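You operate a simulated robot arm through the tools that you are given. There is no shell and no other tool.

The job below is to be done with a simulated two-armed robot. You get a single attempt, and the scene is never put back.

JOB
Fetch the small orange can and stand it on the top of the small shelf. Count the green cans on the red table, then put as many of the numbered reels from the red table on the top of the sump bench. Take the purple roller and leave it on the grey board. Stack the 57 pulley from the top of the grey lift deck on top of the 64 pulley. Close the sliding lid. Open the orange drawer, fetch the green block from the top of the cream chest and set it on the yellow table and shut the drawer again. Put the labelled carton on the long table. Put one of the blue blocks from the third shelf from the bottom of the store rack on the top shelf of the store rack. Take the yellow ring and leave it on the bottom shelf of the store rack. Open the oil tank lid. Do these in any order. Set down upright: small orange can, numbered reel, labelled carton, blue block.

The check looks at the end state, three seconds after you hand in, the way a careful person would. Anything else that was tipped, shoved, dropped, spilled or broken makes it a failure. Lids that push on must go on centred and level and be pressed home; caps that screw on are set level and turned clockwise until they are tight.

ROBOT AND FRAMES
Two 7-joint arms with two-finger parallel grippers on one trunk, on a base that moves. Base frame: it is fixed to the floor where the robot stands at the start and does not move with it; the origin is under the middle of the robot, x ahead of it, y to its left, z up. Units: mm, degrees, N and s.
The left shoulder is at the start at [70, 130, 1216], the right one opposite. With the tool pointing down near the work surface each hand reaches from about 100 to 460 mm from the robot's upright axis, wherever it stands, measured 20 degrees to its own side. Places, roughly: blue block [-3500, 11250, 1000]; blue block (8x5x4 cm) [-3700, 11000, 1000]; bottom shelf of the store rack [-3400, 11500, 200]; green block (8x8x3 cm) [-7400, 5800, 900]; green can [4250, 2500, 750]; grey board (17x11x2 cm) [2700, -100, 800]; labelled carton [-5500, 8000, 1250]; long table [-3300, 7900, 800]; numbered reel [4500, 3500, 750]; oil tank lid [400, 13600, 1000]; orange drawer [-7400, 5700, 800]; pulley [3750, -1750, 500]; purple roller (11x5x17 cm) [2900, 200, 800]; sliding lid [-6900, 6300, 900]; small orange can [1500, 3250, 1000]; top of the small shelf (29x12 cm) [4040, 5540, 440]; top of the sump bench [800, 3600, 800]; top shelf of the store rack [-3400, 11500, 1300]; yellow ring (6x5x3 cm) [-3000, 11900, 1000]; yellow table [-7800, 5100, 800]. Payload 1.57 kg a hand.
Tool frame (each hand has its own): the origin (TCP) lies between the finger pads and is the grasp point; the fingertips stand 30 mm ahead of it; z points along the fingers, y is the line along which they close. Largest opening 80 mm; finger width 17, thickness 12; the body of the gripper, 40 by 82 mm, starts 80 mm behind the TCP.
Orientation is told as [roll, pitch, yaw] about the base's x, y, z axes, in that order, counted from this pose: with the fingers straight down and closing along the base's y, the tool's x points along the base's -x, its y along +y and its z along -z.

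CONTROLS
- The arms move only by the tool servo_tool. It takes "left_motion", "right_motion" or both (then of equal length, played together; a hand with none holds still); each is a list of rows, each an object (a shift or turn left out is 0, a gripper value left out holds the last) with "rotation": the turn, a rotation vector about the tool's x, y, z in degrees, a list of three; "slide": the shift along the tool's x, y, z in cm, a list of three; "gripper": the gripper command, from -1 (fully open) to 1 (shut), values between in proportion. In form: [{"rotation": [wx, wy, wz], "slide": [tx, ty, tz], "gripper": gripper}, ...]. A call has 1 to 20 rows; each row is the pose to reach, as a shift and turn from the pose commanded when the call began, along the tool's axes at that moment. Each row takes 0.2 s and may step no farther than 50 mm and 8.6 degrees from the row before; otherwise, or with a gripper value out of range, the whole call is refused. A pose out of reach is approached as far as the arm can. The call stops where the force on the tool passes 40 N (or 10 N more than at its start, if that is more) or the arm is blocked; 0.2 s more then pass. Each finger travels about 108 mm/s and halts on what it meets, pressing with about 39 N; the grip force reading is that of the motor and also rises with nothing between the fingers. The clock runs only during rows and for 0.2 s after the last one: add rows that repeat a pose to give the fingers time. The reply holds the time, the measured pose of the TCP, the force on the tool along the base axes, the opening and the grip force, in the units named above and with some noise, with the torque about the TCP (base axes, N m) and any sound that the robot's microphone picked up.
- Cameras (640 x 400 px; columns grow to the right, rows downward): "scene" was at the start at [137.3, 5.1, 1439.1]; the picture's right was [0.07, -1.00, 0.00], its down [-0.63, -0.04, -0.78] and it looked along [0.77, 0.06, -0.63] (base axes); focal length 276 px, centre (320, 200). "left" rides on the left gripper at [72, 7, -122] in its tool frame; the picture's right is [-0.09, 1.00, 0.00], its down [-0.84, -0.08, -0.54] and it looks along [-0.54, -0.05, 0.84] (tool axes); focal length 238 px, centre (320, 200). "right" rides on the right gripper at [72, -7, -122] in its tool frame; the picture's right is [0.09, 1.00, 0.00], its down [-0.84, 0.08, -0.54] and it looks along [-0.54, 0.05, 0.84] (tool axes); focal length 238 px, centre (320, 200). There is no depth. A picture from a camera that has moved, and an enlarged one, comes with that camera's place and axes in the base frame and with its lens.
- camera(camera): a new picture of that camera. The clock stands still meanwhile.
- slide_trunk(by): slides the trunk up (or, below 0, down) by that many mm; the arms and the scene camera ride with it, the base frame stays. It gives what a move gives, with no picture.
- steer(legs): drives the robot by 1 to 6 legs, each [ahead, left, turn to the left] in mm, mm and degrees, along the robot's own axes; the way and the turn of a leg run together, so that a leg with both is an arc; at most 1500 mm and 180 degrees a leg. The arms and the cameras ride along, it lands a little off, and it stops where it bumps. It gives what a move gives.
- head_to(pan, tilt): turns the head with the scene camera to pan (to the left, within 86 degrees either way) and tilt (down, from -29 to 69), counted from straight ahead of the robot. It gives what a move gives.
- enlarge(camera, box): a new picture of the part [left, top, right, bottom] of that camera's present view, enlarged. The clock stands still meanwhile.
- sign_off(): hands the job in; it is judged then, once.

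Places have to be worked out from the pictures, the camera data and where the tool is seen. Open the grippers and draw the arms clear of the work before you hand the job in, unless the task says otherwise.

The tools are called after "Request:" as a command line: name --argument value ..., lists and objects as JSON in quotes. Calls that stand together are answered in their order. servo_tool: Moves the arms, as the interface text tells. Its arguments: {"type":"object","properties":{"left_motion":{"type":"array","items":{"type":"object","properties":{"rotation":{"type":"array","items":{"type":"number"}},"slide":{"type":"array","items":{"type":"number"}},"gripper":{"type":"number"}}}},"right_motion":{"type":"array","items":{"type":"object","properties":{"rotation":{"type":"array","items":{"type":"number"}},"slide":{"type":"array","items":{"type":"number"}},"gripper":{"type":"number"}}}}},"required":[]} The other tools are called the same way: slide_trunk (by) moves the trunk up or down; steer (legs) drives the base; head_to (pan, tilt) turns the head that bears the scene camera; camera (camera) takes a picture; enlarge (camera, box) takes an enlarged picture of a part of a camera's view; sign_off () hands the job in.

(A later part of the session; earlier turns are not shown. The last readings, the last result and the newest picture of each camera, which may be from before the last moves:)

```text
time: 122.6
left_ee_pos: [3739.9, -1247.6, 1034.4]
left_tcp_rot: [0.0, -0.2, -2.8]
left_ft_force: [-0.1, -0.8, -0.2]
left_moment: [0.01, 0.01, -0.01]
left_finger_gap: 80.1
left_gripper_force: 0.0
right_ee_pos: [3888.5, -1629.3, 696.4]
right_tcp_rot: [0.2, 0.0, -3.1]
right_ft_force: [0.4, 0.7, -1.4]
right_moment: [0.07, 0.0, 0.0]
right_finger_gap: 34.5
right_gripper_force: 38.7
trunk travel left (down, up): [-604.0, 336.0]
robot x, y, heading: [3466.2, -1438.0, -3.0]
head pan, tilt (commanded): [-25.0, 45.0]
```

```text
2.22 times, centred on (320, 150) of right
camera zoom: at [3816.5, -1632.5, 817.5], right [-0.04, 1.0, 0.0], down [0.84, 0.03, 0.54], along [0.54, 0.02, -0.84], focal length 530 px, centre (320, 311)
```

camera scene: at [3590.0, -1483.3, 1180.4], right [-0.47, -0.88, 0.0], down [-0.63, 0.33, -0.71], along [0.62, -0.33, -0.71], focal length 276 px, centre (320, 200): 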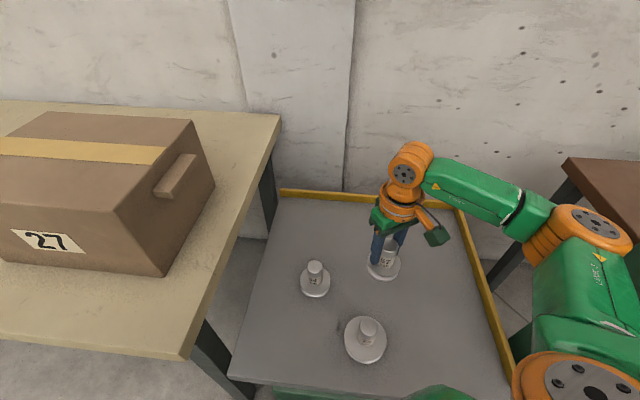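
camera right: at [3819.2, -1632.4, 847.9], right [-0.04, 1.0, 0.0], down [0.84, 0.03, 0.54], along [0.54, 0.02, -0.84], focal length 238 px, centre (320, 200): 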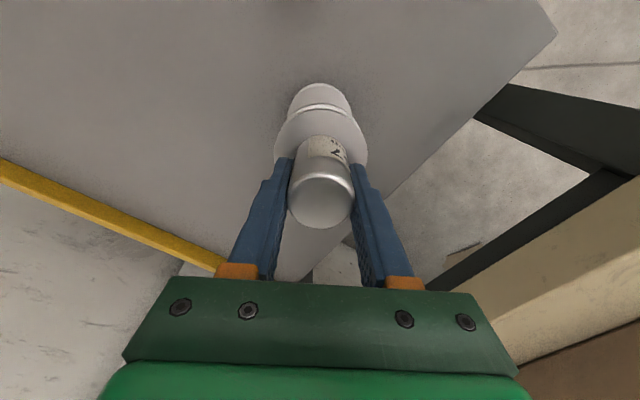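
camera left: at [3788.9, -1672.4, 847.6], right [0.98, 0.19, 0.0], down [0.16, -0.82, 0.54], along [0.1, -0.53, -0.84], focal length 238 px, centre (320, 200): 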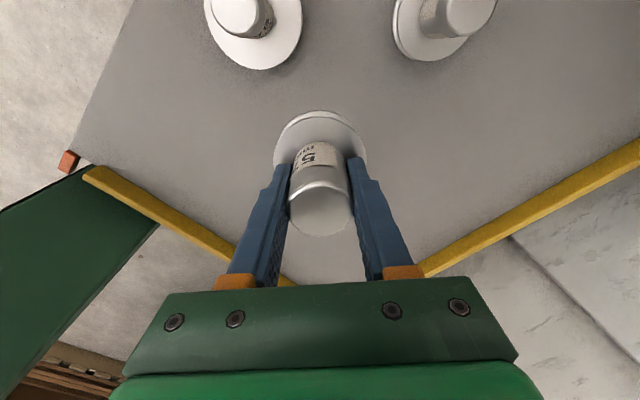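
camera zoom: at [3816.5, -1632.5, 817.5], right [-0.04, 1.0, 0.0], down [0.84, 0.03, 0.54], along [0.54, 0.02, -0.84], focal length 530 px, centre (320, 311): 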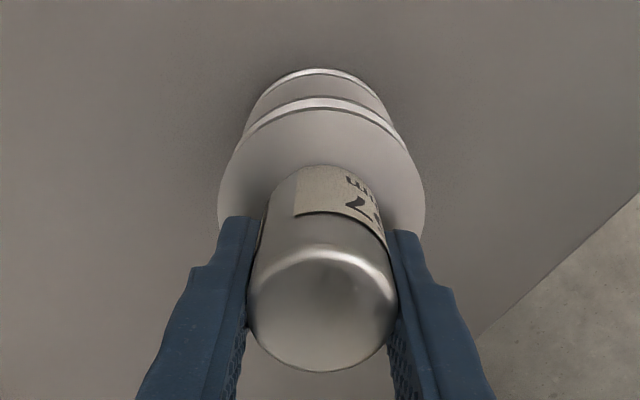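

Scene and hand views agree that 64's axis is about 9 mm further ahead than 57's. I shift 8.5 mm forward and check again.

Request:
servo_tool --right_motion '[{"slide": [-0.5, -0.05, 0]}, {"slide": [-0.85, -0.1, 0]}, {"slide": [-0.85, -0.1, 0.4]}, {"slide": [-0.85, -0.1, 0.4]}]'

Request:
enlarge --camera "scene" --box '[270, 220, 370, 300]'

Request:
enlarge --camera "right" --box '[240, 60, 400, 240]'

```text
time: 123.6
left_ee_pos: [3739.4, -1246.8, 1034.2]
left_tcp_rot: [0.0, -0.2, -2.8]
left_ft_force: [0.8, 0.2, 0.7]
left_moment: [0.01, -0.01, 0.0]
left_finger_gap: 80.0
left_gripper_force: 0.0
right_ee_pos: [3895.8, -1630.5, 693.4]
right_tcp_rot: [0.2, 0.0, -3.1]
right_ft_force: [0.7, -0.1, -2.0]
right_moment: [0.06, -0.02, 0.01]
right_finger_gap: 34.5
right_gripper_force: 38.7
trunk travel left (down, up): [-604.0, 336.0]
robot x, y, heading: [3464.0, -1439.3, -3.0]
head pan, tilt (commanded): [-25.0, 45.0]
```

```text
5.00 times, centred on (320, 260) of scene
camera zoom: at [3590.0, -1483.0, 1180.4], right [-0.47, -0.88, 0.0], down [-0.63, 0.33, -0.71], along [0.62, -0.33, -0.71], focal length 1381 px, centre (320, -100)
```

zoom: 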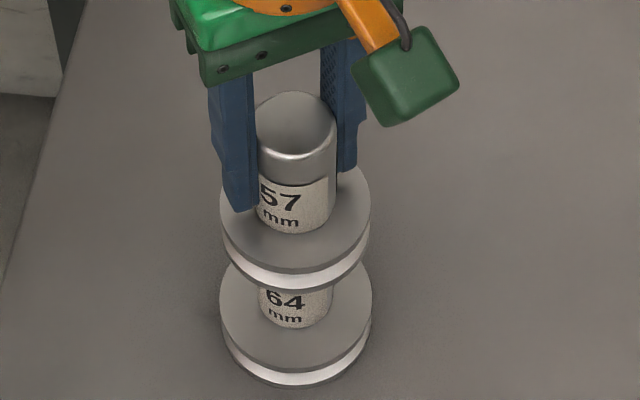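

```text
2.22 times, centred on (320, 150) of right
camera zoom: at [3824.8, -1634.0, 813.9], right [-0.04, 1.0, 0.0], down [0.84, 0.03, 0.54], along [0.54, 0.02, -0.84], focal length 530 px, centre (320, 311)
```

zoom: 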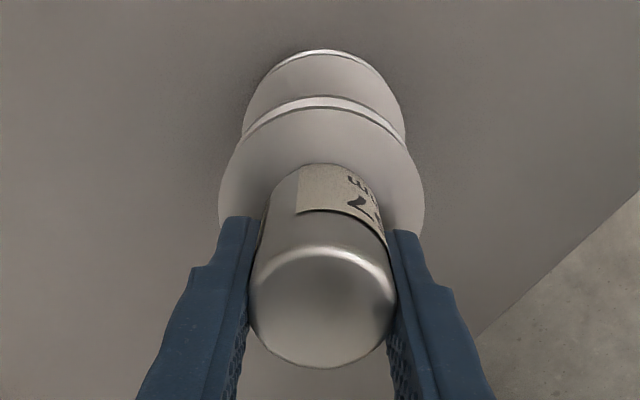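

Both views now show 57 centred over 64's hub within about 1–2 mm. I lower in small steps watching for contact.

Request:
servo_tool --right_motion '[{"slide": [0, 0, 0.4]}, {"slide": [0, 0, 0.7]}, {"slide": [0, 0, 0.7]}]'

```text
time: 124.4
left_ee_pos: [3735.9, -1244.8, 1036.2]
left_tcp_rot: [-0.1, -0.4, -2.9]
left_ft_force: [0.7, -0.3, -0.2]
left_moment: [0.03, -0.02, -0.01]
left_finger_gap: 79.8
left_gripper_force: 0.0
right_ee_pos: [3894.4, -1630.4, 688.8]
right_tcp_rot: [0.0, -0.4, -3.1]
right_ft_force: [6.9, -6.3, 30.8]
right_moment: [-0.54, 0.03, 0.19]
right_finger_gap: 34.5
right_gripper_force: 39.2
trunk travel left (down, up): [-604.0, 336.0]
robot x, y, heading: [3467.3, -1440.1, -2.8]
head pan, tilt (commanded): [-25.0, 45.0]
```

Contact (31 N) at about z 689. I back off about 2.5 mm to unload and look before opening.

Request:
servo_tool --right_motion '[{"slide": [0, 0, -0.2]}, {"slide": [0, 0, -0.25]}]'

Request:
enlarge --camera "scene" --box '[270, 220, 370, 300]'

Request:
enlarge --camera "right" --box '[240, 60, 400, 240]'

```text
time: 125.0
left_ee_pos: [3738.3, -1245.8, 1034.4]
left_tcp_rot: [0.1, -0.2, -2.8]
left_ft_force: [0.1, 0.4, -0.5]
left_moment: [0.02, -0.03, 0.0]
left_finger_gap: 80.2
left_gripper_force: 0.0
right_ee_pos: [3895.1, -1630.4, 685.7]
right_tcp_rot: [0.0, 0.1, -3.2]
right_ft_force: [-0.6, -0.2, 5.7]
right_moment: [0.07, 0.1, 0.02]
right_finger_gap: 34.2
right_gripper_force: 39.2
trunk travel left (down, up): [-604.0, 336.0]
robot x, y, heading: [3468.6, -1444.6, -2.8]
head pan, tilt (commanded): [-25.0, 45.0]
```

```text
5.00 times, centred on (320, 260) of scene
camera zoom: at [3588.1, -1482.5, 1180.3], right [-0.47, -0.88, 0.0], down [-0.62, 0.33, -0.71], along [0.63, -0.33, -0.71], focal length 1381 px, centre (320, -100)
```

zoom: 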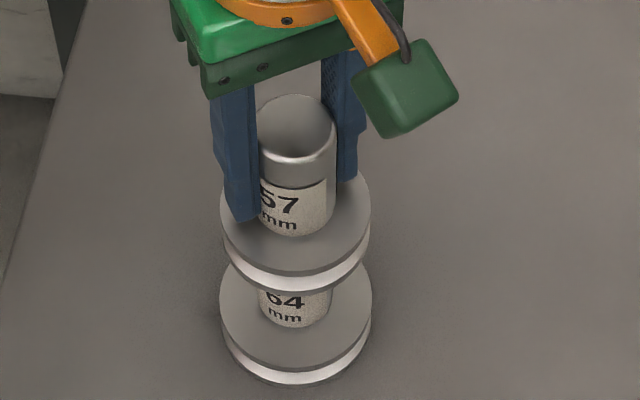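

```text
2.22 times, centred on (320, 150) of right
camera zoom: at [3823.1, -1633.5, 808.4], right [-0.04, 1.0, 0.0], down [0.84, 0.03, 0.54], along [0.54, 0.02, -0.84], focal length 530 px, centre (320, 311)
```

zoom: 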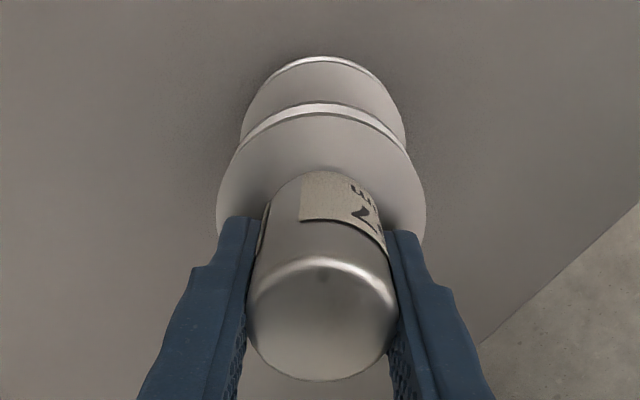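

Nearly unloaded and still centred. I open gradually and then rise straight up.

Request:
servo_tool --right_motion '[{"slide": [0, 0, -0.05], "gripper": 0.1}, {"slide": [0, 0, -0.05], "gripper": 0.0}, {"slide": [0, 0, -0.05], "gripper": -0.2}, {"slide": [0, 0, -0.05], "gripper": -0.5}, {"slide": [0, 0, -0.05], "gripper": -1}, {"slide": [0, 0, -0.05], "gripper": -1}, {"slide": [0, 0, -0.05], "gripper": -1}]'

Request:
enlarge --camera "scene" --box '[270, 220, 370, 300]'

```text
time: 126.6
left_ee_pos: [3739.1, -1247.2, 1035.5]
left_tcp_rot: [0.0, -0.2, -2.8]
left_ft_force: [-0.4, 0.2, 0.7]
left_moment: [0.0, -0.02, -0.02]
left_finger_gap: 80.0
left_gripper_force: 0.0
right_ee_pos: [3897.3, -1630.9, 688.1]
right_tcp_rot: [0.1, -0.2, -3.1]
right_ft_force: [0.1, 0.5, 0.0]
right_moment: [-0.01, -0.02, 0.01]
right_finger_gap: 79.8
right_gripper_force: 0.1
trunk travel left (down, up): [-604.0, 336.0]
robot x, y, heading: [3467.0, -1444.9, -2.8]
head pan, tilt (commanded): [-25.0, 45.0]
```

```text
5.00 times, centred on (320, 260) of scene
camera zoom: at [3589.7, -1482.9, 1180.4], right [-0.47, -0.88, 0.0], down [-0.62, 0.33, -0.71], along [0.62, -0.33, -0.71], focal length 1381 px, centre (320, -100)
```

zoom: 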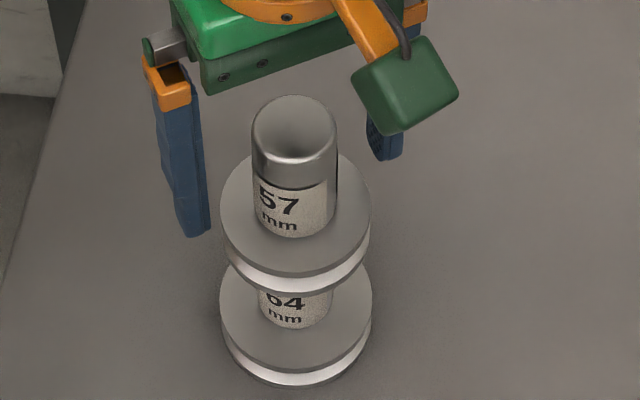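

57 stands squarely on 64. I raise the hand straight up, then withdraw the base from the deck.

Request:
servo_tool --right_motion '[{"slide": [0, 0, -4]}, {"slide": [0, 0, -8]}, {"slide": [0, 0, -12]}, {"slide": [0, 0, -16]}, {"slide": [0, 0, -20]}, {"slide": [0, 0, -24]}, {"slide": [0, 0, -28]}, {"slide": [0, 0, -28]}]'

Request:
steer --legs '[[-260, 150, 0]]'

Request:
slide_trunk --by 250

Request:
camera --camera "scene"

```text
time: 128.4
left_ee_pos: [3738.9, -1247.3, 1034.2]
left_tcp_rot: [0.0, -0.1, -2.8]
left_ft_force: [-0.6, 0.1, 0.3]
left_moment: [0.0, -0.02, -0.02]
left_finger_gap: 80.1
left_gripper_force: 0.0
right_ee_pos: [3893.1, -1631.0, 964.0]
right_tcp_rot: [0.1, 0.3, -2.9]
right_ft_force: [-0.4, 0.3, -0.5]
right_moment: [0.0, 0.0, -0.02]
right_finger_gap: 80.1
right_gripper_force: 0.3
right hand out of reach, approached as far as the arm can: row 7, 8
trunk travel left (down, up): [-604.0, 336.0]
robot x, y, heading: [3467.9, -1443.3, -3.0]
head pan, tilt (commanded): [-25.0, 45.0]
```

```text
time: 130.4
left_ee_pos: [3490.0, -1084.2, 1034.4]
left_tcp_rot: [0.0, -0.1, -2.8]
left_ft_force: [-1.5, 0.5, -0.2]
left_moment: [-0.01, 0.0, -0.01]
left_finger_gap: 79.9
left_gripper_force: 0.0
right_ee_pos: [3643.6, -1469.1, 963.2]
right_tcp_rot: [0.1, 0.4, -3.0]
right_ft_force: [0.0, -0.1, 0.1]
right_moment: [-0.02, 0.01, 0.0]
right_finger_gap: 80.0
right_gripper_force: 0.1
trunk travel left (down, up): [-604.0, 336.0]
robot x, y, heading: [3214.2, -1281.1, -2.9]
head pan, tilt (commanded): [-25.0, 45.0]
```

```text
time: 133.0
left_ee_pos: [3488.9, -1086.2, 1285.3]
left_tcp_rot: [0.0, -0.2, -2.8]
left_ft_force: [0.4, 0.4, -0.4]
left_moment: [-0.02, -0.02, -0.01]
left_finger_gap: 80.1
left_gripper_force: 0.1
right_ee_pos: [3642.2, -1468.1, 1213.2]
right_tcp_rot: [0.1, 0.4, -3.0]
right_ft_force: [0.2, 0.7, -0.5]
right_moment: [0.01, 0.01, 0.01]
right_finger_gap: 79.7
right_gripper_force: 0.1
trunk travel left (down, up): [-854.0, 86.0]
robot x, y, heading: [3216.5, -1280.7, -2.9]
head pan, tilt (commanded): [-25.0, 45.0]
```

```text
taken
camera scene: at [3339.5, -1321.3, 1430.4], right [-0.47, -0.88, 0.0], down [-0.63, 0.33, -0.71], along [0.63, -0.33, -0.71], focal length 276 px, centre (320, 200)
```

scene: 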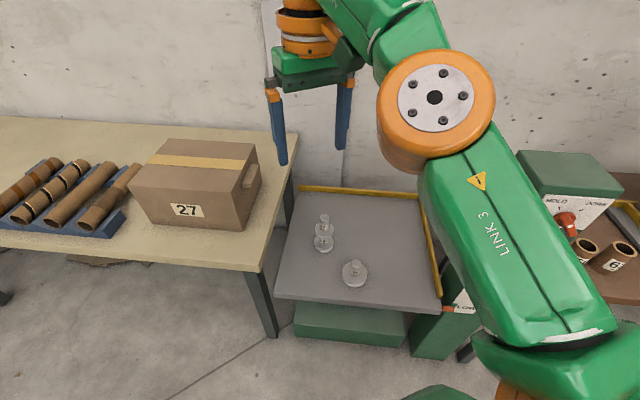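

The stack stands firm. Next is the red table (cans and reels) to the north; I move toward the corridor between cart and back tables and look along it.

Request:
steer --legs '[[200, 550, 0], [0, 0, 60]]'

Request:
head_to --pan 0 --tilt 15

Request:
camera --camera "scene"

Request:
head_to --pan 45 --tilt 15

Request:
camera --camera "scene"

```text
time: 139.0
left_ee_pos: [3411.6, -411.8, 1284.0]
left_tcp_rot: [0.0, -0.1, 56.9]
left_ft_force: [0.5, 0.2, 0.0]
left_moment: [-0.03, 0.03, 0.01]
left_finger_gap: 80.1
left_gripper_force: 0.1
right_ee_pos: [3821.3, -471.8, 1212.9]
right_tcp_rot: [0.0, 0.4, 56.6]
right_ft_force: [-0.1, 0.4, -0.3]
right_moment: [-0.01, 0.0, 0.0]
right_finger_gap: 79.7
right_gripper_force: 0.0
trunk travel left (down, up): [-854.0, 86.0]
robot x, y, heading: [3438.9, -746.9, 57.1]
head pan, tilt (commanded): [-25.0, 45.0]
```

```text
time: 139.9
left_ee_pos: [3410.9, -410.8, 1284.5]
left_tcp_rot: [0.1, -0.2, 57.0]
left_ft_force: [-0.4, 0.7, 0.3]
left_moment: [0.0, 0.0, -0.01]
left_finger_gap: 80.1
left_gripper_force: 0.0
right_ee_pos: [3821.1, -470.6, 1213.0]
right_tcp_rot: [0.1, 0.3, 56.7]
right_ft_force: [0.3, 0.4, 0.5]
right_moment: [0.0, -0.01, -0.01]
right_finger_gap: 80.3
right_gripper_force: 0.0
trunk travel left (down, up): [-854.0, 86.0]
robot x, y, heading: [3444.5, -746.5, 56.8]
head pan, tilt (commanded): [0.0, 15.0]
```

```text
taken
camera scene: at [3522.0, -625.9, 1477.2], right [0.84, -0.55, 0.0], down [-0.14, -0.22, -0.97], along [0.53, 0.81, -0.26], focal length 276 px, centre (320, 200)
```

scene: 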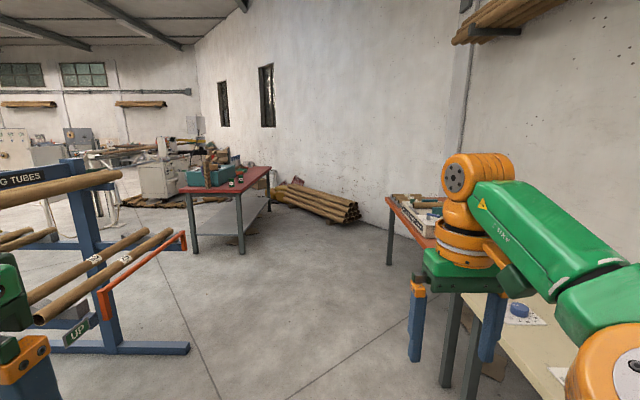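

```text
time: 141.0
left_ee_pos: [3411.8, -411.7, 1285.8]
left_tcp_rot: [-0.1, -0.1, 57.1]
left_ft_force: [0.0, -0.3, -0.6]
left_moment: [-0.03, 0.01, 0.01]
left_finger_gap: 80.0
left_gripper_force: 0.2
right_ee_pos: [3820.5, -471.9, 1212.3]
right_tcp_rot: [0.1, 0.3, 56.7]
right_ft_force: [-1.0, -0.3, 0.1]
right_moment: [-0.02, 0.01, 0.0]
right_finger_gap: 80.3
right_gripper_force: 0.1
trunk travel left (down, up): [-854.0, 86.0]
robot x, y, heading: [3440.8, -745.3, 56.6]
head pan, tilt (commanded): [45.0, 15.0]
```

```text
taken
camera scene: at [3451.9, -612.7, 1477.3], right [0.98, 0.21, 0.0], down [0.05, -0.25, -0.97], along [-0.2, 0.95, -0.26], focal length 276 px, centre (320, 200)
```

scene: 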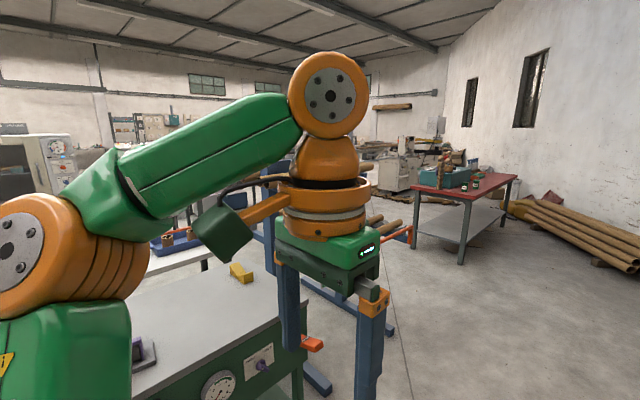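

The red table's near end is about at [3880,2790]–[4370,2410], running away to upper right. I drive up the corridor to a spot before its near end to count the cans.

Request:
steer --legs '[[1450, 60, 0], [700, 700, 0]]'

Request:
head_to --pan 0 --tilt 30

Request:
camera --camera "scene"

```text
time: 153.0
left_ee_pos: [3952.4, 1802.6, 1285.9]
left_tcp_rot: [0.0, -0.2, 57.0]
left_ft_force: [-0.2, 0.1, -0.2]
left_moment: [-0.01, -0.01, -0.01]
left_finger_gap: 80.2
left_gripper_force: 0.0
right_ee_pos: [4361.5, 1742.2, 1213.2]
right_tcp_rot: [0.2, 0.3, 56.8]
right_ft_force: [-0.4, -0.1, 0.1]
right_moment: [0.05, 0.01, -0.01]
right_finger_gap: 80.0
right_gripper_force: 0.0
trunk travel left (down, up): [-854.0, 86.0]
robot x, y, heading: [3984.6, 1471.2, 57.1]
head pan, tilt (commanded): [45.0, 15.0]
```

```text
time: 154.1
left_ee_pos: [3952.0, 1802.6, 1284.7]
left_tcp_rot: [0.0, -0.1, 57.0]
left_ft_force: [0.4, -0.5, 1.0]
left_moment: [0.01, 0.02, 0.03]
left_finger_gap: 80.3
left_gripper_force: 0.1
right_ee_pos: [4362.0, 1742.4, 1213.7]
right_tcp_rot: [0.1, 0.4, 56.9]
right_ft_force: [0.0, -1.1, 0.0]
right_moment: [0.02, 0.02, 0.01]
right_finger_gap: 79.8
right_gripper_force: 0.0
trunk travel left (down, up): [-854.0, 86.0]
robot x, y, heading: [3982.9, 1470.6, 56.9]
head pan, tilt (commanded): [0.0, 30.0]
```

```text
taken
camera scene: at [4061.1, 1585.4, 1453.1], right [0.84, -0.54, 0.0], down [-0.27, -0.42, -0.87], along [0.47, 0.73, -0.5], focal length 276 px, centre (320, 200)
```

scene: 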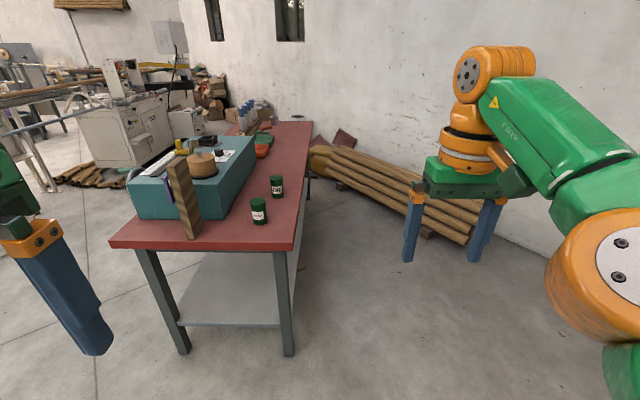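

I see two green cans near the front and other items behind the teal case. I enlarge, then will view from other sides to count properly.

Request:
enlarge --camera "scene" --box '[100, 90, 340, 250]'

```text
2.50 times, centred on (220, 170) of scene
camera zoom: at [4061.1, 1585.4, 1453.1], right [0.84, -0.54, 0.0], down [-0.27, -0.42, -0.87], along [0.47, 0.73, -0.5], focal length 690 px, centre (570, 275)
```

zoom: 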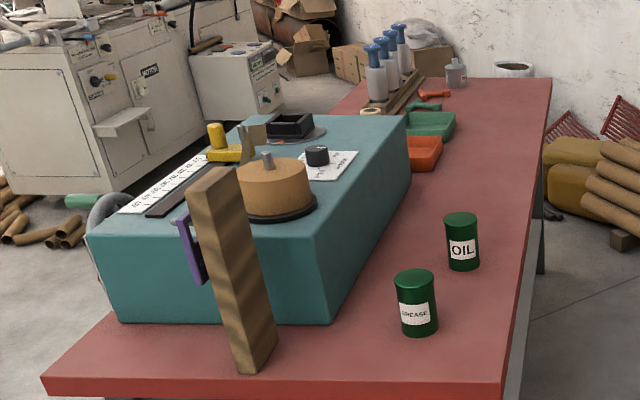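

Two green cans (GREASE, OIL) are visible from here; I go round to the table's left long side to see the rest and the reels.

Request:
steer --legs '[[349, 983, 0], [1171, 584, 0], [0, 0, -90.6]]'

Request:
camera --camera "scene"

```text
time: 169.5
left_ee_pos: [3832.2, 3625.5, 1284.2]
left_tcp_rot: [0.0, -0.2, -33.2]
left_ft_force: [0.2, 1.3, 0.5]
left_moment: [0.04, 0.03, -0.01]
left_finger_gap: 80.0
left_gripper_force: 0.1
right_ee_pos: [3771.2, 3216.8, 1212.8]
right_tcp_rot: [0.1, 0.3, -33.5]
right_ft_force: [-0.5, -1.0, -0.1]
right_moment: [0.0, 0.01, 0.02]
right_finger_gap: 80.2
right_gripper_force: 0.0
trunk travel left (down, up): [-854.0, 86.0]
robot x, y, heading: [3496.4, 3598.7, -33.2]
head pan, tilt (commanded): [0.0, 30.0]
```

```text
taken
camera scene: at [3617.5, 3518.2, 1453.1], right [-0.55, -0.84, 0.0], down [-0.42, 0.27, -0.87], along [0.72, -0.48, -0.5], focal length 276 px, centre (320, 200)
```

scene: 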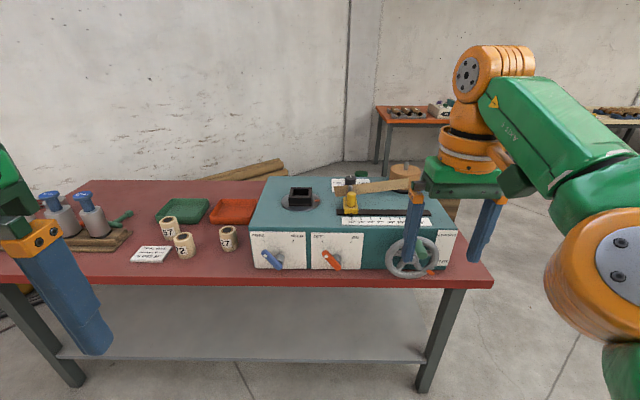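

Three cream reels stand left of the teal machine. I enlarge and also look left for anything hidden by the hand.

Request:
enlarge --camera "scene" --box '[120, 180, 280, 280]'

Request:
head_to --pan 35 --tilt 25

Request:
camera --camera "scene"

```text
4.00 times, centred on (200, 230) of scene
camera zoom: at [3617.5, 3518.2, 1453.1], right [-0.55, -0.84, 0.0], down [-0.42, 0.27, -0.87], along [0.72, -0.48, -0.5], focal length 1105 px, centre (800, 80)
```

zoom: 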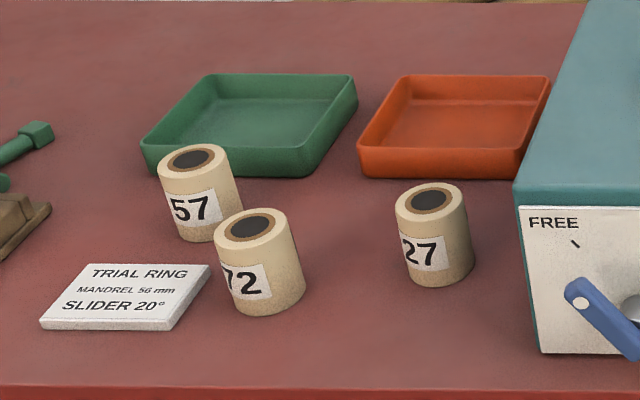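

```text
time: 170.5
left_ee_pos: [3832.7, 3624.4, 1284.3]
left_tcp_rot: [0.0, -0.1, -33.2]
left_ft_force: [0.0, 0.9, 0.5]
left_moment: [-0.01, 0.02, -0.04]
left_finger_gap: 80.2
left_gripper_force: 0.0
right_ee_pos: [3770.2, 3216.3, 1213.9]
right_tcp_rot: [0.2, 0.3, -33.5]
right_ft_force: [0.8, -0.8, 0.2]
right_moment: [0.0, -0.03, 0.05]
right_finger_gap: 79.9
right_gripper_force: 0.1
trunk travel left (down, up): [-854.0, 86.0]
robot x, y, heading: [3497.5, 3597.5, -33.5]
head pan, tilt (commanded): [35.0, 25.0]
```

```text
taken
camera scene: at [3633.8, 3570.1, 1461.0], right [0.03, -1.0, 0.0], down [-0.42, -0.01, -0.91], along [0.91, 0.03, -0.42], focal length 276 px, centre (320, 200)
```

scene: 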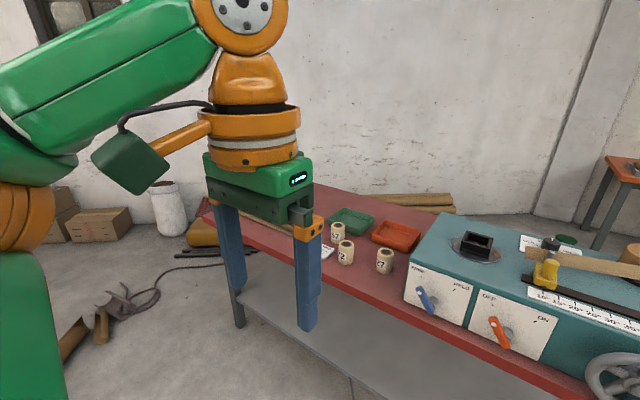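

The reels read 57, 72 and 27; the table top is nearer z 790. I drive in front of the reels (about 400 mm left, 430 mm ahead), leaving some clearance, and look again.

Request:
steer --legs '[[0, 403, 0], [430, 0, 0]]'

Request:
head_to --pan 0 --tilt 45

Request:
camera --camera "scene"

Request:
camera --camera "left"

```text
time: 175.2
left_ee_pos: [4411.9, 3727.6, 1284.4]
left_tcp_rot: [0.0, -0.2, -33.1]
left_ft_force: [0.6, -0.5, 0.2]
left_moment: [0.0, -0.03, -0.05]
left_finger_gap: 79.6
left_gripper_force: 0.0
right_ee_pos: [4350.4, 3318.1, 1214.1]
right_tcp_rot: [0.1, 0.1, -33.4]
right_ft_force: [-0.3, 0.1, -0.2]
right_moment: [-0.01, 0.01, 0.03]
right_finger_gap: 80.0
right_gripper_force: 0.1
trunk travel left (down, up): [-854.0, 86.0]
robot x, y, heading: [4080.6, 3698.6, -33.1]
head pan, tilt (commanded): [35.0, 25.0]
```

```text
time: 176.2
left_ee_pos: [4413.3, 3726.2, 1284.2]
left_tcp_rot: [0.1, -0.1, -33.0]
left_ft_force: [-0.1, -0.5, -0.3]
left_moment: [-0.02, -0.04, -0.02]
left_finger_gap: 79.8
left_gripper_force: 0.0
right_ee_pos: [4353.0, 3316.5, 1213.4]
right_tcp_rot: [0.1, 0.3, -33.3]
right_ft_force: [-0.7, -0.1, -0.3]
right_moment: [-0.01, -0.01, -0.01]
right_finger_gap: 80.0
right_gripper_force: 0.0
trunk travel left (down, up): [-854.0, 86.0]
robot x, y, heading: [4077.9, 3697.5, -33.3]
head pan, tilt (commanded): [0.0, 45.0]
```

```text
taken
camera scene: at [4191.5, 3623.1, 1430.5], right [-0.55, -0.84, 0.0], down [-0.59, 0.39, -0.71], along [0.59, -0.39, -0.71], focal length 276 px, centre (320, 200)
```

scene: 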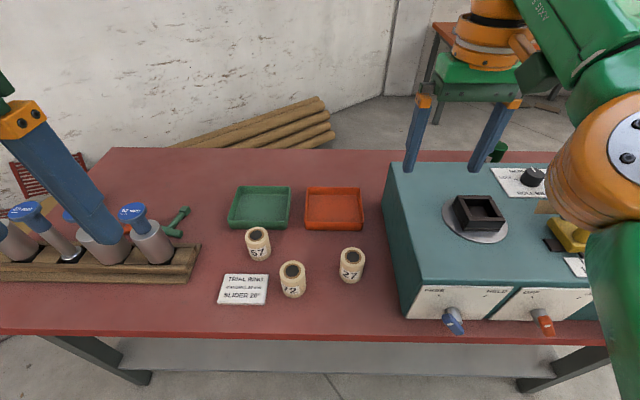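

```text
taken
camera left: at [4356.9, 3771.9, 1406.5], right [0.62, 0.78, 0.0], down [0.66, -0.52, 0.54], along [0.43, -0.34, -0.84], focal length 238 px, centre (320, 200)
```

left: 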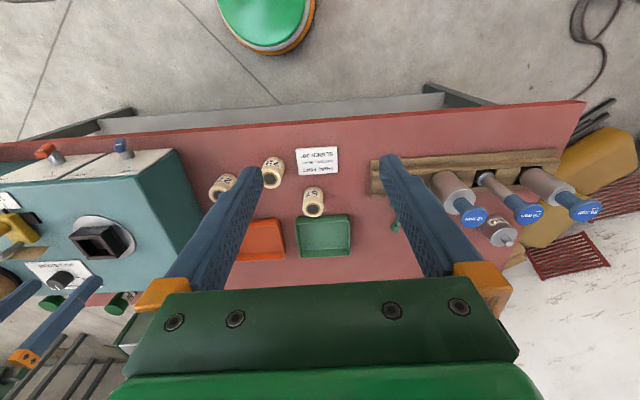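

Only two green cans exist (OIL and GREASE, seen again behind the machine), so two reels go to the sump bench. I move 90 mm closer to the table edge and bring the hands into place.

Request:
steer --legs '[[90, 0, 0]]'

Request:
camera --camera "scene"

Request:
camera --camera "right"

```text
time: 177.3
left_ee_pos: [4483.3, 3681.6, 1285.5]
left_tcp_rot: [0.0, -0.5, -33.2]
left_ft_force: [-0.9, -0.8, -0.2]
left_moment: [-0.05, -0.02, 0.02]
left_finger_gap: 80.1
left_gripper_force: 0.1
right_ee_pos: [4422.2, 3272.1, 1217.0]
right_tcp_rot: [0.1, 0.0, -33.3]
right_ft_force: [-0.3, -0.5, -0.3]
right_moment: [0.01, -0.05, 0.01]
right_finger_gap: 80.1
right_gripper_force: 0.1
trunk travel left (down, up): [-854.0, 86.0]
robot x, y, heading: [4152.7, 3645.0, -32.9]
head pan, tilt (commanded): [0.0, 45.0]
```

```text
taken
camera scene: at [4259.5, 3578.8, 1431.3], right [-0.55, -0.84, 0.0], down [-0.59, 0.38, -0.71], along [0.6, -0.39, -0.7], focal length 276 px, centre (320, 200)
```

scene: 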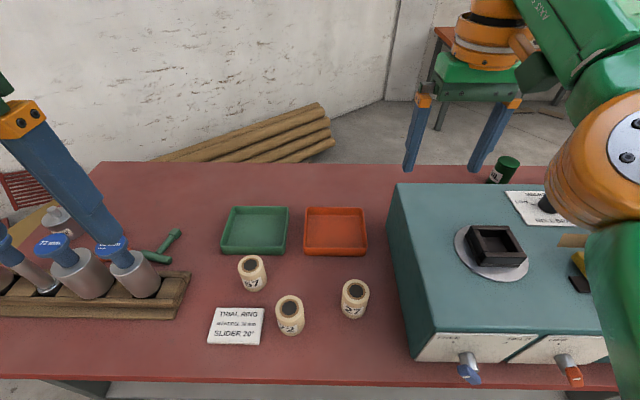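

```text
taken
camera right: at [4358.9, 3305.6, 1337.3], right [0.47, 0.88, 0.0], down [0.74, -0.4, 0.54], along [0.48, -0.25, -0.84], focal length 238 px, centre (320, 200)
```

right: 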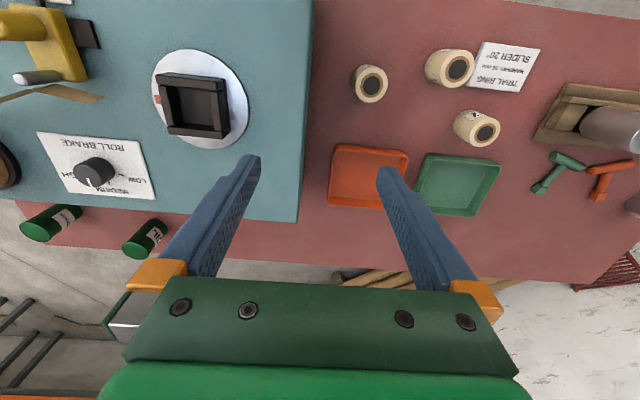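

Reel 27 is at about [4455,3361]. I bring the right hand above it to z≈960 and check.

Request:
servo_tool --right_motion '[{"slide": [0.4, 1.6, 4]}, {"slide": [0.8, 3.2, 8]}, {"slide": [1.2, 4.8, 12]}, {"slide": [1.6, 6.4, 16]}, {"slide": [2.0, 8, 20]}, {"slide": [2.1, 9.3, 24]}, {"slide": [2.1, 9.3, 25.5]}, {"slide": [2.1, 9.3, 25.5]}]'

Request:
camera --camera "right"

Request:
enlarge --camera "scene" --box '[220, 180, 420, 340]'

```text
time: 179.1
left_ee_pos: [4488.6, 3677.4, 1283.0]
left_tcp_rot: [0.0, -0.1, -33.2]
left_ft_force: [-0.7, -0.1, 0.5]
left_moment: [0.0, 0.0, 0.01]
left_finger_gap: 80.1
left_gripper_force: 0.1
right_ee_pos: [4460.7, 3357.7, 959.7]
right_tcp_rot: [0.2, 0.3, -33.2]
right_ft_force: [-0.3, -0.4, -0.2]
right_moment: [0.01, 0.05, 0.02]
right_finger_gap: 79.9
right_gripper_force: 0.1
trunk travel left (down, up): [-854.0, 86.0]
robot x, y, heading: [4155.0, 3646.3, -33.1]
head pan, tilt (commanded): [0.0, 45.0]
```

```text
taken
camera right: at [4397.5, 3391.6, 1079.6], right [0.47, 0.88, 0.0], down [0.74, -0.4, 0.54], along [0.48, -0.25, -0.84], focal length 238 px, centre (320, 200)
```

right: 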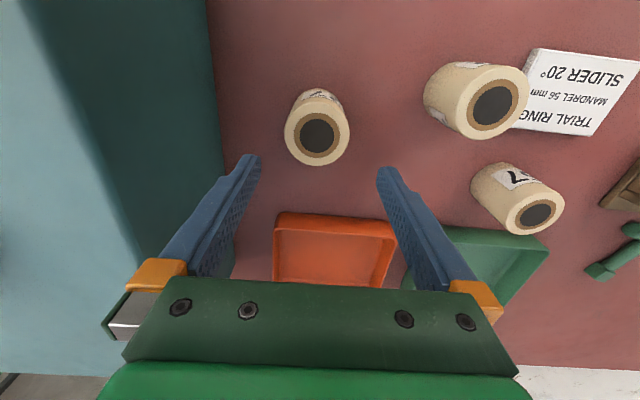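

```text
2.50 times, centred on (320, 260) of scene
camera zoom: at [4266.1, 3574.1, 1430.5], right [-0.55, -0.84, 0.0], down [-0.59, 0.39, -0.71], along [0.59, -0.39, -0.71], focal length 690 px, centre (320, 50)
```

zoom: 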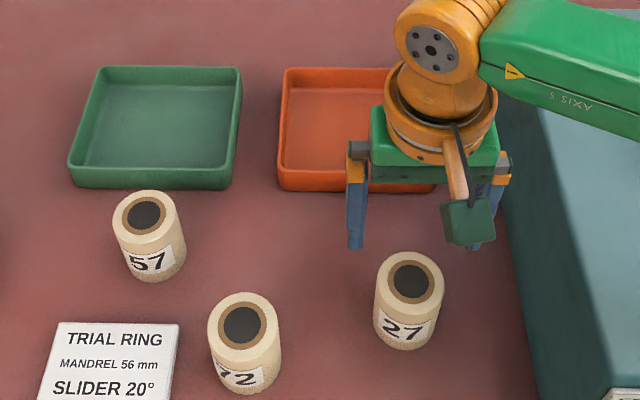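

Reel 27 is about 58 mm wide and within 3 mm of the hand axis. I descend to z≈838 and close.

Request:
servo_tool --right_motion '[{"slide": [0.3, -0.3, 0]}, {"slide": [0.3, -0.3, 4]}, {"slide": [0.3, -0.3, 8]}, {"slide": [0.3, -0.3, 12]}, {"slide": [0.3, -0.3, 12]}]'

Request:
camera --camera "right"

Request:
enlarge --camera "scene" --box '[220, 180, 420, 340]'

```text
time: 180.3
left_ee_pos: [4489.6, 3677.5, 1284.3]
left_tcp_rot: [0.0, -0.1, -33.0]
left_ft_force: [0.0, 0.0, -0.3]
left_moment: [0.03, -0.01, -0.02]
left_finger_gap: 80.0
left_gripper_force: 0.0
right_ee_pos: [4456.4, 3358.3, 839.1]
right_tcp_rot: [0.0, 0.3, -33.3]
right_ft_force: [0.1, 0.8, -0.1]
right_moment: [0.02, 0.0, -0.02]
right_finger_gap: 80.0
right_gripper_force: 0.0
trunk travel left (down, up): [-854.0, 86.0]
robot x, y, heading: [4155.5, 3647.2, -33.2]
head pan, tilt (commanded): [0.0, 45.0]
```

```text
taken
camera right: at [4393.4, 3391.3, 960.8], right [0.47, 0.88, 0.0], down [0.74, -0.4, 0.54], along [0.47, -0.25, -0.84], focal length 238 px, centre (320, 200)
```

right: 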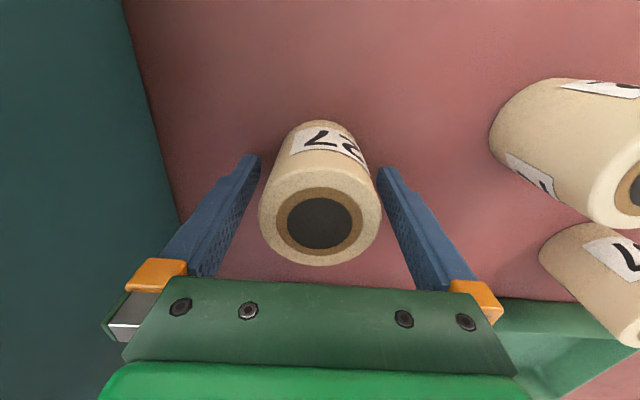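

```text
2.50 times, centred on (320, 260) of scene
camera zoom: at [4266.4, 3574.1, 1430.5], right [-0.55, -0.84, 0.0], down [-0.59, 0.39, -0.71], along [0.59, -0.39, -0.71], focal length 690 px, centre (320, 50)
```

zoom: 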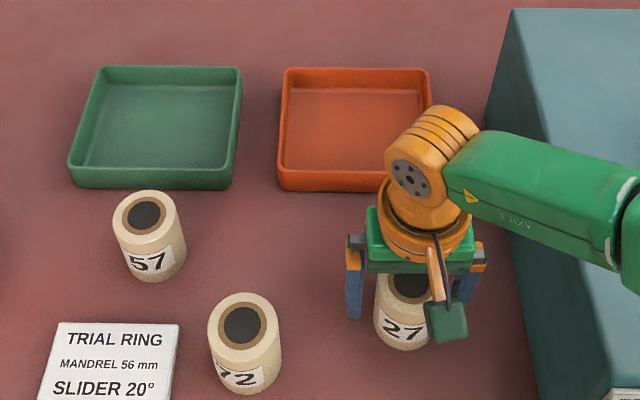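

Reel 27 is centred between the fingers. I close and lift it.

Request:
servo_tool --right_motion '[{"slide": [0, 0, 0], "gripper": 1}, {"slide": [0, 0, 0], "gripper": 1}, {"slide": [0, 0, 0], "gripper": 1}, {"slide": [0, 0, -4], "gripper": 1}, {"slide": [0, 0, -8], "gripper": 1}, {"slide": [0, 0, -12], "gripper": 1}, {"slide": [0, 0, -16], "gripper": 1}, {"slide": [0, 0, -20], "gripper": 1}, {"slide": [0, -4, -24], "gripper": 1}, {"slide": [0, -8, -26], "gripper": 1}]'

Request:
camera --camera "left"

Request:
camera --camera "scene"

```text
refused: row 9 steps farther than a row can; nothing moved
```

```text
taken
camera left: at [4431.7, 3723.0, 1406.6], right [0.62, 0.78, 0.0], down [0.66, -0.52, 0.54], along [0.43, -0.34, -0.84], focal length 238 px, centre (320, 200)
```

left: 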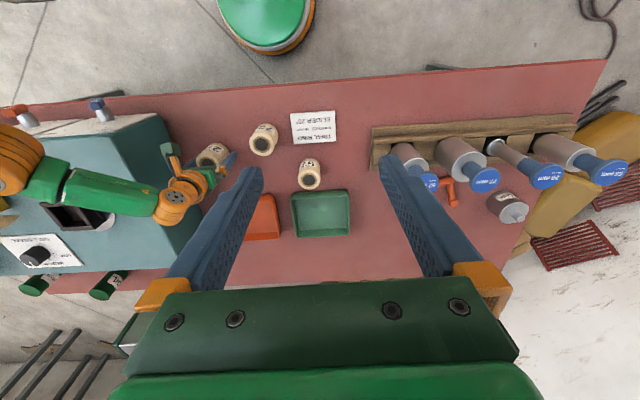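

```text
taken
camera scene: at [4266.4, 3574.1, 1430.5], right [-0.55, -0.84, 0.0], down [-0.59, 0.39, -0.71], along [0.59, -0.39, -0.71], focal length 276 px, centre (320, 200)
```

scene: 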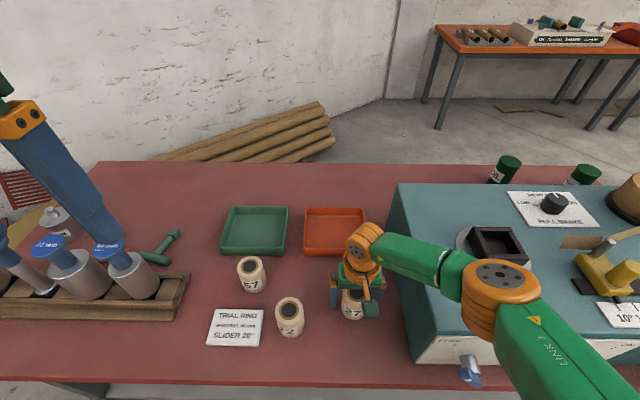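

A row was too long; I repeat with smaller steps: close, then lift straight up.

Request:
servo_tool --right_motion '[{"slide": [0, 0, 0], "gripper": 1}, {"slide": [0, 0, 0], "gripper": 1}, {"slide": [0, 0, 0], "gripper": 1}, {"slide": [0, 0, 0], "gripper": 1}, {"slide": [0, 0, -4], "gripper": 1}, {"slide": [0, 0, -8], "gripper": 1}, {"slide": [0, 0, -12], "gripper": 1}, {"slide": [0, 0, -16], "gripper": 1}, {"slide": [0, 0, -20], "gripper": 1}, {"slide": [0, 0, -24], "gripper": 1}, {"slide": [0, -4, -26], "gripper": 1}, {"slide": [0, -8, -26], "gripper": 1}]'

Request:
camera --camera "left"

Request:
camera --camera "scene"

```text
time: 182.9
left_ee_pos: [4486.4, 3674.7, 1285.3]
left_tcp_rot: [0.3, 0.0, -33.0]
left_ft_force: [0.2, -0.2, -0.7]
left_moment: [-0.04, -0.01, -0.01]
left_finger_gap: 80.3
left_gripper_force: 0.0
right_ee_pos: [4411.0, 3285.9, 1097.2]
right_tcp_rot: [0.1, 0.3, -33.3]
right_ft_force: [-0.6, 0.1, -1.6]
right_moment: [0.03, -0.02, -0.01]
right_finger_gap: 55.6
right_gripper_force: 38.7
trunk travel left (down, up): [-854.0, 86.0]
robot x, y, heading: [4158.2, 3649.8, -33.1]
head pan, tilt (commanded): [0.0, 45.0]
```

```text
taken
camera left: at [4429.9, 3720.0, 1407.1], right [0.62, 0.78, 0.0], down [0.66, -0.52, 0.54], along [0.43, -0.34, -0.84], focal length 238 px, centre (320, 200)
```

left: 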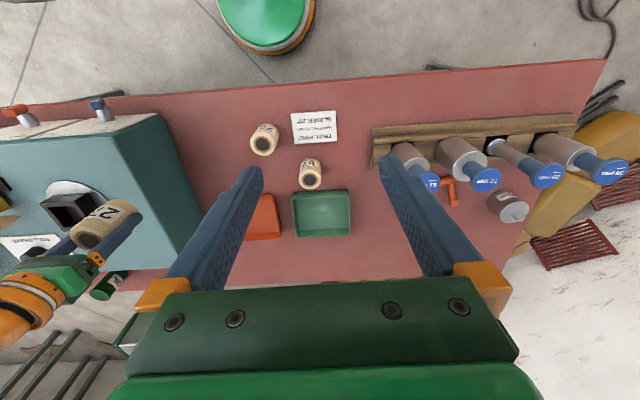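

```text
taken
camera scene: at [4264.6, 3571.1, 1430.4], right [-0.55, -0.84, 0.0], down [-0.59, 0.39, -0.71], along [0.59, -0.39, -0.71], focal length 276 px, centre (320, 200)
```

scene: 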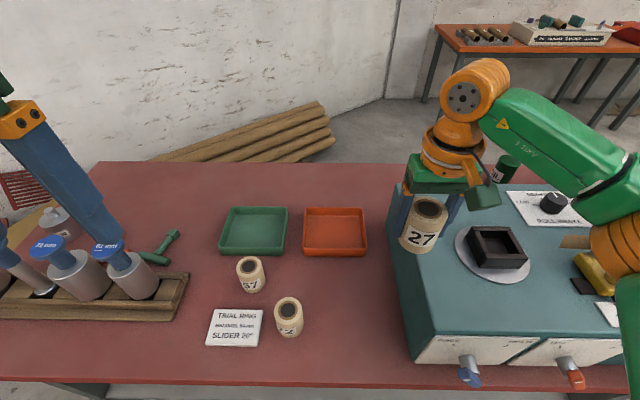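

27 is held (gap 55.6 mm). Reel 72 is at about [4502,3495]; I bring the left hand over it at z≈960.

Request:
servo_tool --left_motion '[{"slide": [-1.4, -1.8, 4.1]}, {"slide": [-2.8, -3.6, 8.2]}, {"slide": [-4.2, -5.4, 12.3]}, {"slide": [-5.6, -7.2, 16.4]}, {"slide": [-7, -9, 20.5]}, {"slide": [-8.4, -10.8, 24.6]}, {"slide": [-9.8, -12.6, 28.7]}, {"slide": [-11.1, -14.2, 32.4]}, {"slide": [-11.1, -14.2, 32.4]}]'

Request:
camera --camera "left"

Request:
camera --camera "scene"

```text
time: 184.9
left_ee_pos: [4505.0, 3497.6, 959.4]
left_tcp_rot: [0.0, -0.1, -33.2]
left_ft_force: [1.2, -0.2, 0.0]
left_moment: [0.01, 0.0, -0.04]
left_finger_gap: 80.1
left_gripper_force: 0.1
right_ee_pos: [4413.2, 3290.0, 1097.8]
right_tcp_rot: [0.1, 0.3, -33.2]
right_ft_force: [-0.8, -0.2, -1.4]
right_moment: [-0.03, 0.01, 0.0]
right_finger_gap: 55.5
right_gripper_force: 39.3
trunk travel left (down, up): [-854.0, 86.0]
robot x, y, heading: [4158.0, 3647.1, -33.4]
head pan, tilt (commanded): [0.0, 45.0]
```

```text
taken
camera left: at [4447.5, 3543.5, 1082.1], right [0.62, 0.78, 0.0], down [0.66, -0.52, 0.54], along [0.43, -0.34, -0.84], focal length 238 px, centre (320, 200)
```

left: 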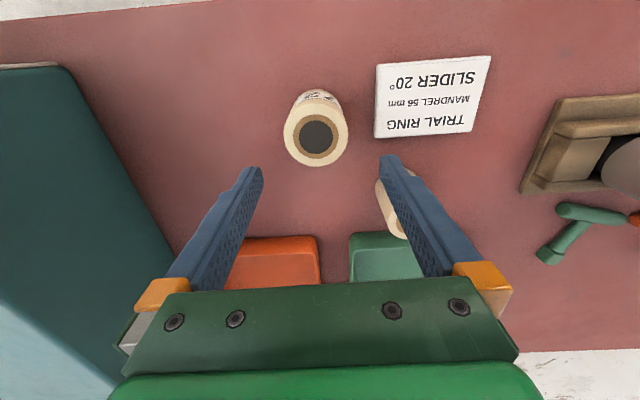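

```text
taken
camera scene: at [4266.5, 3574.1, 1430.4], right [-0.55, -0.84, 0.0], down [-0.59, 0.39, -0.71], along [0.59, -0.39, -0.71], focal length 276 px, centre (320, 200)
```

scene: 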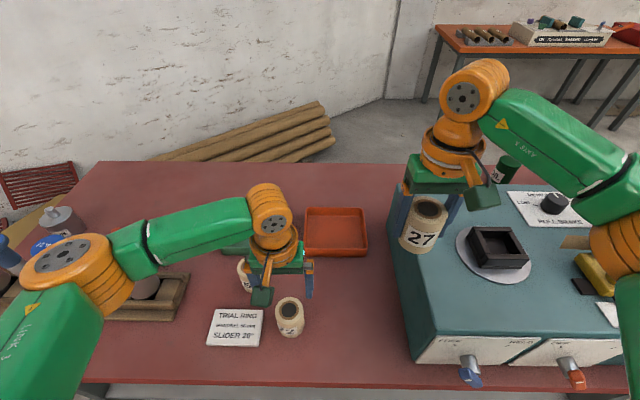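

72 is within 4 mm of the hand axis, and the left elbow is clear of the blue-capped bottles. I descend to z≈839 and close.

Request:
servo_tool --left_motion '[{"slide": [0.35, -0.4, 0]}, {"slide": [0.35, -0.4, 4]}, {"slide": [0.35, -0.4, 8]}, {"slide": [0.35, -0.4, 12]}, {"slide": [0.35, -0.4, 12]}]'

Request:
camera --camera "left"

Request:
camera --camera "scene"

```text
time: 186.1
left_ee_pos: [4500.0, 3497.3, 840.9]
left_tcp_rot: [0.0, -0.1, -33.1]
left_ft_force: [0.4, -0.9, -0.4]
left_moment: [0.0, -0.03, 0.01]
left_finger_gap: 79.7
left_gripper_force: 0.2
right_ee_pos: [4413.2, 3288.6, 1097.8]
right_tcp_rot: [0.2, 0.2, -33.3]
right_ft_force: [-0.3, -0.7, -0.2]
right_moment: [-0.01, -0.02, 0.0]
right_finger_gap: 55.4
right_gripper_force: 39.3
trunk travel left (down, up): [-854.0, 86.0]
robot x, y, heading: [4155.2, 3649.0, -33.3]
head pan, tilt (commanded): [0.0, 45.0]
```

```text
taken
camera left: at [4443.3, 3542.7, 963.0], right [0.62, 0.78, 0.0], down [0.66, -0.52, 0.54], along [0.43, -0.34, -0.84], focal length 238 px, centre (320, 200)
```

left: 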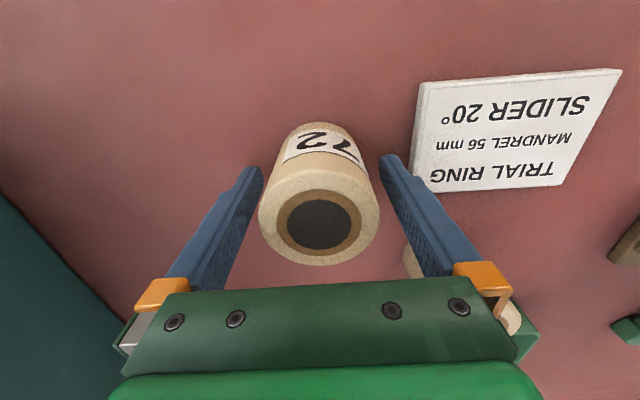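

```text
taken
camera scene: at [4266.7, 3573.8, 1430.4], right [-0.55, -0.84, 0.0], down [-0.59, 0.39, -0.71], along [0.59, -0.39, -0.71], focal length 276 px, centre (320, 200)
```

scene: 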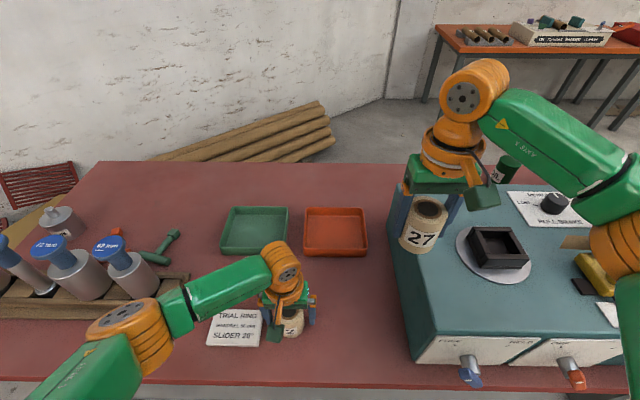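

72 is centred between the fingers and 57 is clear of the hand. I close and lift straight up.

Request:
servo_tool --left_motion '[{"slide": [0, 0, 0], "gripper": 1}, {"slide": [0, 0, 0], "gripper": 1}, {"slide": [0, 0, 0], "gripper": 1}, {"slide": [0, 0, 0], "gripper": 1}, {"slide": [0, 0, -4], "gripper": 1}, {"slide": [0, 0, -8], "gripper": 1}, {"slide": [0, 0, -12], "gripper": 1}, {"slide": [0, 0, -16], "gripper": 1}, {"slide": [0, 0, -20], "gripper": 1}, {"slide": [0, 0, -24], "gripper": 1}, {"slide": [0, 4, -26], "gripper": 1}, {"slide": [0, 8, -26], "gripper": 1}]'

Request:
steer --legs '[[-500, 0, 0]]'

Request:
head_to --pan 0 --tilt 35

Request:
camera --camera "scene"

```text
time: 188.7
left_ee_pos: [4544.2, 3567.1, 1100.2]
left_tcp_rot: [-0.2, -0.2, -33.1]
left_ft_force: [0.2, -0.3, -1.4]
left_moment: [0.01, -0.02, 0.01]
left_finger_gap: 55.4
left_gripper_force: 38.8
right_ee_pos: [4413.4, 3292.1, 1099.5]
right_tcp_rot: [0.0, 0.3, -33.2]
right_ft_force: [-0.1, 0.1, -1.1]
right_moment: [-0.04, 0.01, 0.01]
right_finger_gap: 55.5
right_gripper_force: 38.6
trunk travel left (down, up): [-854.0, 86.0]
robot x, y, heading: [4153.0, 3646.6, -33.2]
head pan, tilt (commanded): [0.0, 45.0]
```

```text
time: 191.7
left_ee_pos: [4125.9, 3836.8, 1100.1]
left_tcp_rot: [-0.1, 0.0, -33.2]
left_ft_force: [-0.7, 0.5, -1.0]
left_moment: [0.0, 0.01, -0.02]
left_finger_gap: 55.2
left_gripper_force: 39.0
right_ee_pos: [3996.4, 3562.6, 1097.1]
right_tcp_rot: [0.1, 0.4, -33.3]
right_ft_force: [1.0, 0.1, -1.5]
right_moment: [0.0, 0.0, -0.01]
right_finger_gap: 55.6
right_gripper_force: 38.9
trunk travel left (down, up): [-854.0, 86.0]
robot x, y, heading: [3734.8, 3916.4, -33.3]
head pan, tilt (commanded): [0.0, 45.0]
```

```text
time: 192.4
left_ee_pos: [4125.6, 3838.0, 1101.5]
left_tcp_rot: [0.0, -0.1, -33.1]
left_ft_force: [-0.7, 0.8, -0.9]
left_moment: [0.0, 0.01, 0.03]
left_finger_gap: 56.0
left_gripper_force: 38.2
right_ee_pos: [3995.3, 3562.4, 1097.9]
right_tcp_rot: [0.1, 0.4, -33.2]
right_ft_force: [-0.5, -0.3, -1.4]
right_moment: [0.0, -0.01, 0.0]
right_finger_gap: 55.5
right_gripper_force: 38.8
trunk travel left (down, up): [-854.0, 86.0]
robot x, y, heading: [3733.1, 3919.8, -33.1]
head pan, tilt (commanded): [0.0, 35.0]
```

```text
taken
camera scene: at [3853.9, 3843.4, 1445.1], right [-0.55, -0.84, 0.0], down [-0.48, 0.31, -0.82], along [0.69, -0.45, -0.57], focal length 276 px, centre (320, 200)
```

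scene: 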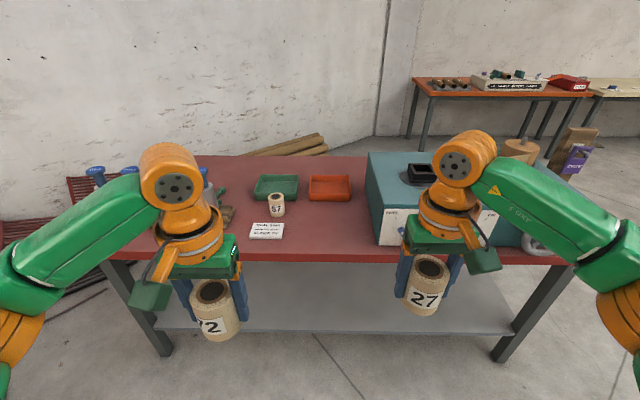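

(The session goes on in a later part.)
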